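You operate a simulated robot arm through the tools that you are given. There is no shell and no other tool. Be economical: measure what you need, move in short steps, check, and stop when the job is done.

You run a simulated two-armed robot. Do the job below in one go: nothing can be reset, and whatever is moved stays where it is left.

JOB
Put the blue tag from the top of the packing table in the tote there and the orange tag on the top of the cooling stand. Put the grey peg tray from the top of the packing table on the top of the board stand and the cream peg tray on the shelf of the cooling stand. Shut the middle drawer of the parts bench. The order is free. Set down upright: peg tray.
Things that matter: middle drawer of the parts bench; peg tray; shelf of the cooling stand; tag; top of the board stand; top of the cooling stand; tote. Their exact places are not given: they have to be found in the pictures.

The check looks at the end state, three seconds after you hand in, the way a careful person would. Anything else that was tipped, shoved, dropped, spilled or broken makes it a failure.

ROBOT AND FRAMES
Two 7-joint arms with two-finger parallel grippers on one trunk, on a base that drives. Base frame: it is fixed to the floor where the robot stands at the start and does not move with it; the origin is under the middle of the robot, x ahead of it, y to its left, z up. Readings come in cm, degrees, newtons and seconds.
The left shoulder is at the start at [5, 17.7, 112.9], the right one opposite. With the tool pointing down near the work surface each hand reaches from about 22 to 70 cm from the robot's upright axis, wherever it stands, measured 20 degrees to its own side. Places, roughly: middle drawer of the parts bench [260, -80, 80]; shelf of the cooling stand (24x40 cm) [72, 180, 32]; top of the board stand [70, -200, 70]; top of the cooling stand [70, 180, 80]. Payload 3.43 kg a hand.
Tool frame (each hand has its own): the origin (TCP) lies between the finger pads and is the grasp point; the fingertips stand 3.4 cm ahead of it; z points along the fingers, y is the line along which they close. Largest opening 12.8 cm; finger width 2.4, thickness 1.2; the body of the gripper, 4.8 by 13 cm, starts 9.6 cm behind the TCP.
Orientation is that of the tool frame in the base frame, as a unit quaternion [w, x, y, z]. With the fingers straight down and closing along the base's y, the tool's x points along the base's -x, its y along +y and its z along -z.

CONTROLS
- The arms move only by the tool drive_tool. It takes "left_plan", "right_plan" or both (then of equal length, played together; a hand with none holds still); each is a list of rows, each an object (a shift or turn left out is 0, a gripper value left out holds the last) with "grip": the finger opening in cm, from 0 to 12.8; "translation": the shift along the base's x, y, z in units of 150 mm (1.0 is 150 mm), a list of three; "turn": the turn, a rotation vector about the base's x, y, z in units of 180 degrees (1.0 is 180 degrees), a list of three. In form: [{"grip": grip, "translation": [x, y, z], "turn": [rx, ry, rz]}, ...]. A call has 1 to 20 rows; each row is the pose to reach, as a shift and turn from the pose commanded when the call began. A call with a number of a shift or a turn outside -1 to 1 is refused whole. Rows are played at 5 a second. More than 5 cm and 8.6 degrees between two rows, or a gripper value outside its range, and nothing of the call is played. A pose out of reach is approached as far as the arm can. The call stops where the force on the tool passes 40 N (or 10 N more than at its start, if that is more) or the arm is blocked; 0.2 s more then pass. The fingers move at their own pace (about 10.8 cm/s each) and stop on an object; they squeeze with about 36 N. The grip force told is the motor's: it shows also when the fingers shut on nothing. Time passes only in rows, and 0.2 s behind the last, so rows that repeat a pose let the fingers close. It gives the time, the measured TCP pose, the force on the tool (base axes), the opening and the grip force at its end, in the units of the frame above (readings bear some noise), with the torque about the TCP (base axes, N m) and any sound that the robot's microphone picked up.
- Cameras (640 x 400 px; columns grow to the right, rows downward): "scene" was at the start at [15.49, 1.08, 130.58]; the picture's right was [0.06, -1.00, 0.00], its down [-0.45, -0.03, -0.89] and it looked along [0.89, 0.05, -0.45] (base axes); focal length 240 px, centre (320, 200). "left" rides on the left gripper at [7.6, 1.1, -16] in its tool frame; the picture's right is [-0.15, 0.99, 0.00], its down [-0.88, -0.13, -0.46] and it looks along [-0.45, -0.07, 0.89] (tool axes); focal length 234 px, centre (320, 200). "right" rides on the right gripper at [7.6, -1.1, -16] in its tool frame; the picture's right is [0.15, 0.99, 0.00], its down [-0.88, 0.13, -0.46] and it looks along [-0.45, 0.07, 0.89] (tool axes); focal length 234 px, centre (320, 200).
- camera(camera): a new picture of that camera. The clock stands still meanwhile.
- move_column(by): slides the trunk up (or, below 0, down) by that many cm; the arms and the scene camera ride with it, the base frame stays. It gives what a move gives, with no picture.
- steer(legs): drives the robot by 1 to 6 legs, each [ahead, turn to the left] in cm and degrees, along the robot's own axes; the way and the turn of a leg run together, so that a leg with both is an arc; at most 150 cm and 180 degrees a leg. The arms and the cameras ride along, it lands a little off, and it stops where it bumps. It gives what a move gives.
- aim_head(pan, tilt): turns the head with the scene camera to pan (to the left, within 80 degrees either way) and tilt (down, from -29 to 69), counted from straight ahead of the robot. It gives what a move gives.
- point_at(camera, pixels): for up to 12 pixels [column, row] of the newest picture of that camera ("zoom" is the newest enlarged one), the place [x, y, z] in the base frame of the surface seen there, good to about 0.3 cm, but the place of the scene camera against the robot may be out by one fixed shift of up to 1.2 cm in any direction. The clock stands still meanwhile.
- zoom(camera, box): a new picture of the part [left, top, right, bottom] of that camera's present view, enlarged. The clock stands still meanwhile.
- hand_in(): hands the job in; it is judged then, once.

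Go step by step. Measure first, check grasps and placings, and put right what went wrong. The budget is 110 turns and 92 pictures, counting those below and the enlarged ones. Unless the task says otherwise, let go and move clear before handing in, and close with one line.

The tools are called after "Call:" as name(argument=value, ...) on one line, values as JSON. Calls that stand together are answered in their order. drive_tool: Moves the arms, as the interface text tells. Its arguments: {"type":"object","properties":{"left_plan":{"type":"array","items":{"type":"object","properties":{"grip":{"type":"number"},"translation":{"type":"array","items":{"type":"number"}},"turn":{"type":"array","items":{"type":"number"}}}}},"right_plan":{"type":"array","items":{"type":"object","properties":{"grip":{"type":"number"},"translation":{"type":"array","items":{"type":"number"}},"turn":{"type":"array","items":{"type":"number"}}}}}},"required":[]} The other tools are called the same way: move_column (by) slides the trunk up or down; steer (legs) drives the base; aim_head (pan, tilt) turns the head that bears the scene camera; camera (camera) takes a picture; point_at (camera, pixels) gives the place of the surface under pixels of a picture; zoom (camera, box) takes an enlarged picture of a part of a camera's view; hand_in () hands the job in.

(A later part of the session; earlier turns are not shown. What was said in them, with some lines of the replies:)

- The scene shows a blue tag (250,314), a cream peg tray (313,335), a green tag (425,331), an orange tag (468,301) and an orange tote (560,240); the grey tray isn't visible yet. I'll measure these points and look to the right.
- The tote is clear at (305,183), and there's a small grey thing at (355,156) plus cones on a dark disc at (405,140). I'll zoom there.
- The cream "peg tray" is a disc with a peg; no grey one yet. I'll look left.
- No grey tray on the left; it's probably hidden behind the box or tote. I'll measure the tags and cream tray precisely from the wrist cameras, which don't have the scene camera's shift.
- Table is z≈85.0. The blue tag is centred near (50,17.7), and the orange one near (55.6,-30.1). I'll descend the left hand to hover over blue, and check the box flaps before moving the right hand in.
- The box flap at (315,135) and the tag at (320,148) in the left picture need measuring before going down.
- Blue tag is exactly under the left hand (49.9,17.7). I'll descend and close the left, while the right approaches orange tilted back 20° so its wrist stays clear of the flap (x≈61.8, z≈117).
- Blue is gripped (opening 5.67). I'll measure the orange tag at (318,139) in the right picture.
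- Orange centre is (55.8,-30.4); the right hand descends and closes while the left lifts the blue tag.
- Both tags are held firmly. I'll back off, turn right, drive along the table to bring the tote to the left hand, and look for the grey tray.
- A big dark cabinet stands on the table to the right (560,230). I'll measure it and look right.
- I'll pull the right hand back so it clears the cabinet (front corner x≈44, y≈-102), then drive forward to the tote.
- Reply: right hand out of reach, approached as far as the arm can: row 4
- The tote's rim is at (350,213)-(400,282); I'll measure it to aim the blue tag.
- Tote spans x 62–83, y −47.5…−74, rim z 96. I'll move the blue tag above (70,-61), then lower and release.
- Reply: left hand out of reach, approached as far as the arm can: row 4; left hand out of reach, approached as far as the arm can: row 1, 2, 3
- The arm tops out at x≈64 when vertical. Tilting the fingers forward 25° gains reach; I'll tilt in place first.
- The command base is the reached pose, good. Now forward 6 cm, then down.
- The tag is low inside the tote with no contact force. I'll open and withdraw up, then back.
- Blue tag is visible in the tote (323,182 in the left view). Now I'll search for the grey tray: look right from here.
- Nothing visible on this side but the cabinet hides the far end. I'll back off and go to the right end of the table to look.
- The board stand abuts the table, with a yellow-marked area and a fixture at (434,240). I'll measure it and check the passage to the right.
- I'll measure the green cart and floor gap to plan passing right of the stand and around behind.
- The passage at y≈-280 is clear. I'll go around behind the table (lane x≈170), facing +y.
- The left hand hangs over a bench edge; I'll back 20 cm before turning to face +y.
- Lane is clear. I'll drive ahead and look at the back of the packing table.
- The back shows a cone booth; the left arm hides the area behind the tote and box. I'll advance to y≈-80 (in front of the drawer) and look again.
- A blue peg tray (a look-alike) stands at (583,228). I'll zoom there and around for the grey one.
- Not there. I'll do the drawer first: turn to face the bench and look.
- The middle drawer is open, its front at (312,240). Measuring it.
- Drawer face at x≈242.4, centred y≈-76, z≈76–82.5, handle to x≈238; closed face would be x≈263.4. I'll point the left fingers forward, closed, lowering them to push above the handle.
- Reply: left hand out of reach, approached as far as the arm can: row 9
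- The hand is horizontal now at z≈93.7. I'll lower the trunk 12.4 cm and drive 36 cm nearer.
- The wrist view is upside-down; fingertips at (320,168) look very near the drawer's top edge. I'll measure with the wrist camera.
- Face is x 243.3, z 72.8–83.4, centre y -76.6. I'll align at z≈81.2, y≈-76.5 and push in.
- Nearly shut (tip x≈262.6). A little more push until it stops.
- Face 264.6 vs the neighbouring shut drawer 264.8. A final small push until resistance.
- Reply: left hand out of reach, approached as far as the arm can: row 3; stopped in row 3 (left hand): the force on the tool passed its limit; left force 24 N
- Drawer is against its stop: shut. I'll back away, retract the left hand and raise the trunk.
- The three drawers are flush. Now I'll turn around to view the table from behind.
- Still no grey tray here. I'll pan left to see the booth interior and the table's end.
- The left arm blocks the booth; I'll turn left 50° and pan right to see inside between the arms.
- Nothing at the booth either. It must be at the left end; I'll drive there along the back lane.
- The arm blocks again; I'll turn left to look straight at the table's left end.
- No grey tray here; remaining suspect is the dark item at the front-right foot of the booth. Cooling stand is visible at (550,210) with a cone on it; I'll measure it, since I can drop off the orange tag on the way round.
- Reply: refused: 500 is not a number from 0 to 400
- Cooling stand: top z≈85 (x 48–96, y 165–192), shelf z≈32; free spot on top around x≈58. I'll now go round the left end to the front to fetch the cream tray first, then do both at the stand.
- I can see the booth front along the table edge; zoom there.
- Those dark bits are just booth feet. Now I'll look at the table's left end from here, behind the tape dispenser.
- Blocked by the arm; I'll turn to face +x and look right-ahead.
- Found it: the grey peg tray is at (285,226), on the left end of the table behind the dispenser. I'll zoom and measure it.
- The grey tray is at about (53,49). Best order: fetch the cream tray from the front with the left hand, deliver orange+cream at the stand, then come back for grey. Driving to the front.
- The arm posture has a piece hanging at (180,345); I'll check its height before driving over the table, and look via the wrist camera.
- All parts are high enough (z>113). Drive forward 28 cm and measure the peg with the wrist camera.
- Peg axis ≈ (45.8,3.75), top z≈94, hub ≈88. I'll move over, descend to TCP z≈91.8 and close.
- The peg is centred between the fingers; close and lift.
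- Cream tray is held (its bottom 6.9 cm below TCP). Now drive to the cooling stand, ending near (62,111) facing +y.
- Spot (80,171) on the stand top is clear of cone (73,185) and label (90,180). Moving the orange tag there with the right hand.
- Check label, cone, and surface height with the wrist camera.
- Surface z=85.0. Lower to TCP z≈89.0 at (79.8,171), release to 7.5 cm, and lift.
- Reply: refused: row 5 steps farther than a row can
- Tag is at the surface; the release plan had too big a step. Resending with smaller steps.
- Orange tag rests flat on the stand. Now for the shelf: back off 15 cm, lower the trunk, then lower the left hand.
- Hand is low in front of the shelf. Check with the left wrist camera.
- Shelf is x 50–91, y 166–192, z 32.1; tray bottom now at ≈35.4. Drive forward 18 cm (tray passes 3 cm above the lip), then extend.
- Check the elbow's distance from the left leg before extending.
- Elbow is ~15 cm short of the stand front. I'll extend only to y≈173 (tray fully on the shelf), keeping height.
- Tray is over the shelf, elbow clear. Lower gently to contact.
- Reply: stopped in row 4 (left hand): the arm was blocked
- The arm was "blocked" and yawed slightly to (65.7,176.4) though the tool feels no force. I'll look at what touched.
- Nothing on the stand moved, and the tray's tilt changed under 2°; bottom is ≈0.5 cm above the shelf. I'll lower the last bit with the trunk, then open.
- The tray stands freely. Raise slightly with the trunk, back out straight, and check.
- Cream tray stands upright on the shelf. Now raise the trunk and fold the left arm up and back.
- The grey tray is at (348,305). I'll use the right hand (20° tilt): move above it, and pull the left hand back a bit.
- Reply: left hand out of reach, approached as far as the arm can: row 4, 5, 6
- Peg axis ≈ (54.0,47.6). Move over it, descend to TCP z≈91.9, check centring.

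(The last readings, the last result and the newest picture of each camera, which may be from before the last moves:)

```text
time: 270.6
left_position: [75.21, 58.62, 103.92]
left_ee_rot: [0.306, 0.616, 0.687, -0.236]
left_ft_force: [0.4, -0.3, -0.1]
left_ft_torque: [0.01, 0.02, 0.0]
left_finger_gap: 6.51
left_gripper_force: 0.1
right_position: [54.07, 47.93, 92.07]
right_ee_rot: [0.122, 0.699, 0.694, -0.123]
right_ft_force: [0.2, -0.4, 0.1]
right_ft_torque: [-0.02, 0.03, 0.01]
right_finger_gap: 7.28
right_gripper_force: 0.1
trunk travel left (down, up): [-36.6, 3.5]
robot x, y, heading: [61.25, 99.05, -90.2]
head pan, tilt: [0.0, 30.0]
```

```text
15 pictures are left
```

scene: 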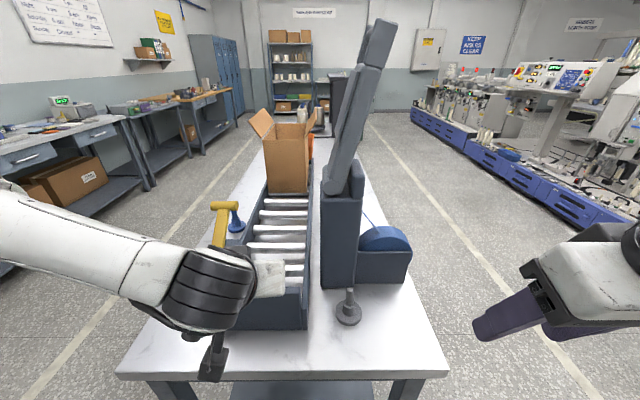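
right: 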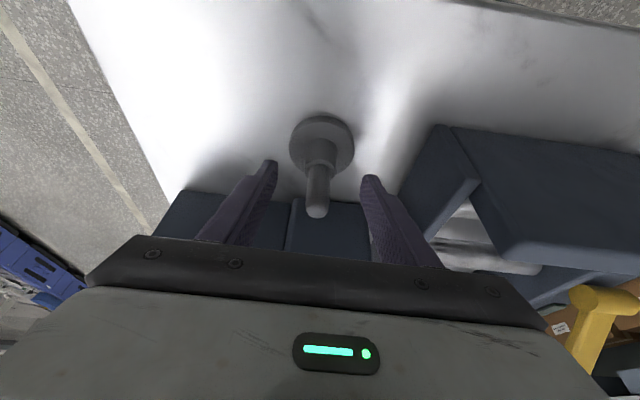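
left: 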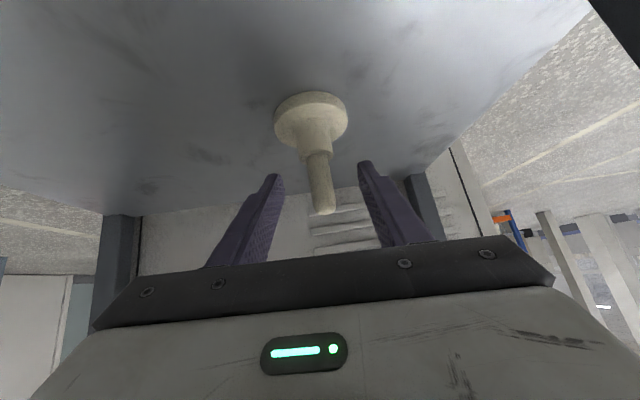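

Peg is centred between the fingers. Close, then lift and draw back.

Call:
drive_tool(right_plan=[{"grip": 0}, {}, {}, {}, {}])

Call:
drive_tool(right_plan=[{"translation": [0, 0, 0.2]}, {"translation": [0, 0, 0.45]}, {"translation": [-0.05, 0.1, 0.7]}, {"translation": [-0.15, 0.25, 0.9]}, {"translation": [-0.3, 0.45, 0.98]}, {"translation": [-0.5, 0.65, 0.98]}, {"translation": [-0.7, 0.75, 0.98]}])

Call:
camera(camera="right")

```text
time: 271.8
left_position: [75.21, 58.71, 104.01]
left_ee_rot: [0.306, 0.615, 0.687, -0.236]
left_ft_force: [0.4, 1.2, 0.6]
left_ft_torque: [-0.03, 0.01, 0.03]
left_finger_gap: 6.5
left_gripper_force: 0.0
right_position: [54.14, 47.86, 91.97]
right_ee_rot: [0.122, 0.699, 0.694, -0.122]
right_ft_force: [-0.2, -1.2, -0.3]
right_ft_torque: [0.01, -0.02, 0.03]
right_finger_gap: 2.61
right_gripper_force: 36.3
trunk travel left (down, up): [-36.6, 3.5]
robot x, y, heading: [61.01, 98.78, -90.7]
head pan, tilt: [0.0, 30.0]
```

```text
time: 273.4
left_position: [75.14, 58.64, 103.84]
left_ee_rot: [0.306, 0.615, 0.688, -0.235]
left_ft_force: [0.4, 0.2, 0.2]
left_ft_torque: [0.03, -0.01, 0.01]
left_finger_gap: 6.49
left_gripper_force: 0.1
right_position: [43.71, 59.35, 106.63]
right_ee_rot: [0.123, 0.698, 0.695, -0.123]
right_ft_force: [0.0, 0.3, -0.6]
right_ft_torque: [0.0, 0.0, 0.01]
right_finger_gap: 2.67
right_gripper_force: 35.8
trunk travel left (down, up): [-36.6, 3.5]
robot x, y, heading: [61.04, 98.88, -90.6]
head pan, tilt: [0.0, 30.0]
```

```text
14 pictures are left
```

right: 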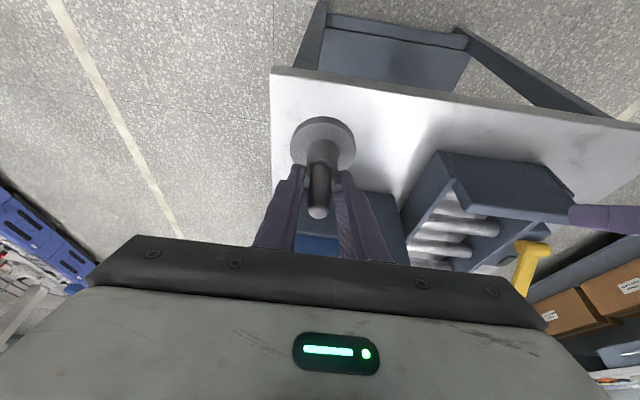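

Grey tray is held (bottom ≈7.0 cm below TCP). Driving back round the front aisle toward the board stand, with a stop to correct heading.

Call:
steer(legs=[[0, -90], [102, 0], [0, 90], [120, 0]])

```text
time: 292.0
left_position: [-18.72, -60.19, 104.02]
left_ee_rot: [0.313, 0.595, 0.705, -0.227]
left_ft_force: [0.1, 0.1, 0.1]
left_ft_torque: [-0.01, -0.01, 0.0]
left_finger_gap: 6.53
left_gripper_force: 0.0
right_position: [-50.27, -61.37, 106.69]
right_ee_rot: [0.126, 0.678, 0.715, -0.119]
right_ft_force: [-0.1, 0.1, -1.0]
right_ft_torque: [0.01, 0.03, -0.02]
right_finger_gap: 2.64
right_gripper_force: 36.3
trunk travel left (down, up): [-36.6, 3.5]
robot x, y, heading: [-35.27, -20.26, -87.3]
head pan, tilt: [0.0, 30.0]
```

Heading drifted by 3°; correct and continue to y≈-190, then face the stand.

Call:
steer(legs=[[0, -4], [150, 0], [20, 0], [0, 91]])

Call:
aim_head(pan=-5, tilt=28)

Call:
camera(camera="scene")

```text
time: 304.8
left_position: [2.27, -175.85, 103.91]
left_ee_rot: [0.383, -0.041, 0.922, 0.045]
left_ft_force: [-0.3, 0.9, 0.4]
left_ft_torque: [0.0, 0.01, -0.01]
left_finger_gap: 6.5
left_gripper_force: 0.1
right_position: [1.0, -207.38, 106.62]
right_ee_rot: [0.172, 0.013, 0.985, -0.002]
right_ft_force: [0.2, -0.5, -0.3]
right_ft_torque: [-0.01, -0.01, -0.03]
right_finger_gap: 2.66
right_gripper_force: 36.6
trunk travel left (down, up): [-36.6, 3.5]
robot x, y, heading: [-38.38, -189.35, -1.5]
head pan, tilt: [0.0, 30.0]
```

```text
time: 305.5
left_position: [2.19, -175.93, 103.91]
left_ee_rot: [0.384, -0.042, 0.921, 0.047]
left_ft_force: [0.3, -0.6, -0.5]
left_ft_torque: [0.0, -0.02, 0.0]
left_finger_gap: 6.5
left_gripper_force: 0.1
right_position: [0.88, -207.41, 106.52]
right_ee_rot: [0.172, 0.013, 0.985, -0.002]
right_ft_force: [0.3, -0.2, -0.8]
right_ft_torque: [0.05, 0.03, 0.0]
right_finger_gap: 2.69
right_gripper_force: 36.4
trunk travel left (down, up): [-36.6, 3.5]
robot x, y, heading: [-38.14, -189.09, -1.6]
head pan, tilt: [-5.0, 28.0]
```

```text
13 pictures are left
```

scene: 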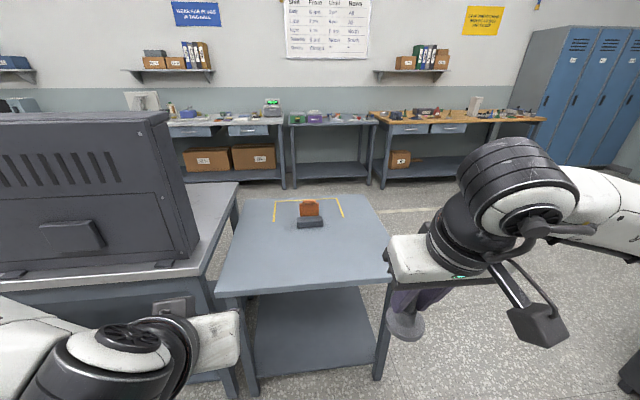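

Check the left elbow position relative to the booth, and the stand surface.

Call:
point_at(camera="scene", pixels=[[115, 345], [180, 335], [60, 380], [190, 258], [225, 290], [385, 280], [310, 228], [310, 260], [350, 250], [300, 205]])

```text
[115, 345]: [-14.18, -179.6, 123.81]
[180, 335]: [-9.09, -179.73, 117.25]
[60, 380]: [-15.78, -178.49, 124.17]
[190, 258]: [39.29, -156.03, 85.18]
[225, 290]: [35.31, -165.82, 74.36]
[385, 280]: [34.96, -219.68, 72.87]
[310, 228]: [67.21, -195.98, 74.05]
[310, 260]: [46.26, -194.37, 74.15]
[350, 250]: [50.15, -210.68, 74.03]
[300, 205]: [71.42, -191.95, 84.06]
```

Stand surface z=74.0, front x=35; target (50,-203) is free and away from the fixture and the yellow marks. Drive forward 28 cm.

Call:
steer(legs=[[28, 1.5]])

Call:
drive_tool(right_plan=[{"translation": [0.25, 0.05, -0.1]}, {"translation": [0.5, 0.1, -0.25]}, {"translation": [0.75, 0.15, -0.4]}, {"translation": [1.0, 0.2, -0.55]}, {"translation": [1.0, 0.2, -0.8]}])

Call:
camera(camera="right")

```text
time: 307.4
left_position: [29.56, -175.02, 103.74]
left_ee_rot: [0.383, -0.054, 0.921, 0.051]
left_ft_force: [-0.7, -0.5, 0.3]
left_ft_torque: [0.0, 0.01, 0.03]
left_finger_gap: 6.5
left_gripper_force: 0.0
right_position: [29.1, -206.52, 106.58]
right_ee_rot: [0.173, -0.002, 0.985, 0.002]
right_ft_force: [0.5, -0.3, -0.3]
right_ft_torque: [0.05, 0.02, 0.01]
right_finger_gap: 2.68
right_gripper_force: 36.1
trunk travel left (down, up): [-36.6, 3.5]
robot x, y, heading: [-11.08, -189.62, 0.3]
head pan, tilt: [-5.0, 28.0]
```

```text
time: 308.6
left_position: [29.59, -175.06, 103.92]
left_ee_rot: [0.382, -0.055, 0.921, 0.052]
left_ft_force: [-0.6, 0.2, 0.6]
left_ft_torque: [-0.01, -0.01, 0.0]
left_finger_gap: 6.5
left_gripper_force: 0.1
right_position: [44.18, -203.75, 94.68]
right_ee_rot: [0.173, -0.001, 0.985, 0.001]
right_ft_force: [-0.1, -0.3, -0.2]
right_ft_torque: [-0.04, 0.01, 0.03]
right_finger_gap: 2.65
right_gripper_force: 36.0
trunk travel left (down, up): [-36.6, 3.5]
robot x, y, heading: [-10.81, -189.65, 0.4]
head pan, tilt: [-5.0, 28.0]
```

```text
12 pictures are left
```

right: 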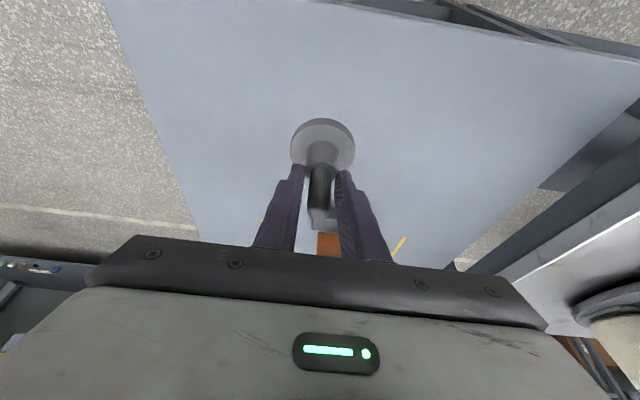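

Call:
point_at(camera="right", pixels=[[250, 100], [400, 100], [240, 200], [420, 180], [160, 120]])

```text
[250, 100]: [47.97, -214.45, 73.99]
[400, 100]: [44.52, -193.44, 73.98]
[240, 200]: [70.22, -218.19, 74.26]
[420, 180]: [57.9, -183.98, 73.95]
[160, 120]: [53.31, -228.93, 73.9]
```

Surface 74.0. Move to x≈49 and lower to TCP z≈81.1, gently to contact.

Call:
drive_tool(right_plan=[{"translation": [0.15, 0, -0.2]}, {"translation": [0.3, 0, -0.4]}, {"translation": [0.33, 0, -0.65]}, {"translation": [0.33, 0, -0.82]}, {"translation": [0.33, 0, -0.88]}, {"translation": [0.33, 0, -0.905]}])

Call:
camera(camera="right")

```text
time: 310.0
left_position: [29.4, -175.01, 104.01]
left_ee_rot: [0.383, -0.055, 0.921, 0.051]
left_ft_force: [-0.7, 0.3, -0.1]
left_ft_torque: [-0.06, 0.02, 0.02]
left_finger_gap: 6.5
left_gripper_force: 0.0
right_position: [49.08, -203.55, 81.01]
right_ee_rot: [0.172, -0.001, 0.985, 0.0]
right_ft_force: [0.3, 0.2, -1.1]
right_ft_torque: [0.01, 0.03, 0.01]
right_finger_gap: 2.66
right_gripper_force: 36.3
trunk travel left (down, up): [-36.6, 3.5]
robot x, y, heading: [-10.88, -189.58, 0.2]
head pan, tilt: [-5.0, 28.0]
```

```text
11 pictures are left
```

right: 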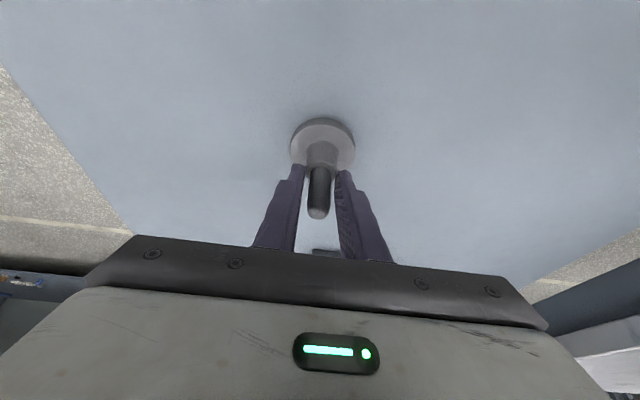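

Tray bottom is practically on the surface. Open, then lift straight up and back.

Call:
drive_tool(right_plan=[{"grip": 3.5, "translation": [0, 0, -0.01]}, {"grip": 5}, {"grip": 7}, {}, {"translation": [0, 0, 0.15]}, {"translation": [0, 0, 0.4]}, {"translation": [0, 0, 0.65]}, {"translation": [0, 0, 0.9]}, {"translation": [-0.25, 0, 0.98]}, {"translation": [-0.5, 0, 0.98]}, {"translation": [-0.75, 0, 0.98]}])

Call:
steer(legs=[[-25, 0]])

Call:
camera(camera="scene")

```text
time: 312.4
left_position: [29.39, -175.21, 103.98]
left_ee_rot: [0.383, -0.054, 0.921, 0.051]
left_ft_force: [-0.3, 0.3, -0.3]
left_ft_torque: [0.01, 0.0, 0.03]
left_finger_gap: 6.49
left_gripper_force: 0.0
right_position: [37.78, -203.52, 95.81]
right_ee_rot: [0.173, -0.001, 0.985, 0.002]
right_ft_force: [-0.4, 0.2, 0.4]
right_ft_torque: [0.02, 0.03, 0.02]
right_finger_gap: 6.99
right_gripper_force: 0.1
trunk travel left (down, up): [-36.6, 3.5]
robot x, y, heading: [-11.21, -189.28, 0.3]
head pan, tilt: [-5.0, 28.0]
```

```text
time: 314.2
left_position: [4.23, -174.95, 104.06]
left_ee_rot: [0.383, -0.058, 0.92, 0.053]
left_ft_force: [0.9, -0.6, 0.0]
left_ft_torque: [-0.01, 0.02, 0.0]
left_finger_gap: 6.49
left_gripper_force: 0.2
right_position: [12.76, -203.45, 95.9]
right_ee_rot: [0.173, -0.003, 0.985, 0.002]
right_ft_force: [-1.0, 0.5, -0.2]
right_ft_torque: [0.01, 0.01, 0.0]
right_finger_gap: 6.99
right_gripper_force: 0.1
trunk travel left (down, up): [-36.6, 3.5]
robot x, y, heading: [-35.8, -189.99, 0.5]
head pan, tilt: [-5.0, 28.0]
```

```text
10 pictures are left
```

scene: 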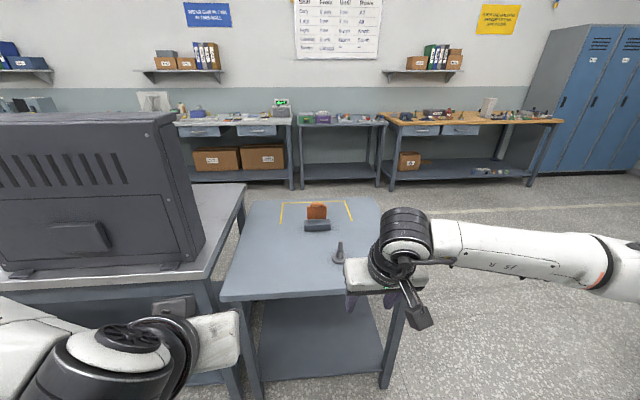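

The grey tray stands upright on the board stand (340,255), the fixture there is undisturbed, the parts-bench drawers look flush, and both hands are empty and clear. Handing in.

Call:
hand_in()

```text
The job is handed in.
```

All five jobs are done and handed in: the blue tag is in the tote, the orange tag is on top of the cooling stand, the cream peg tray is upright on its shelf, the grey peg tray is upright on the board stand, and the middle drawer is shut.
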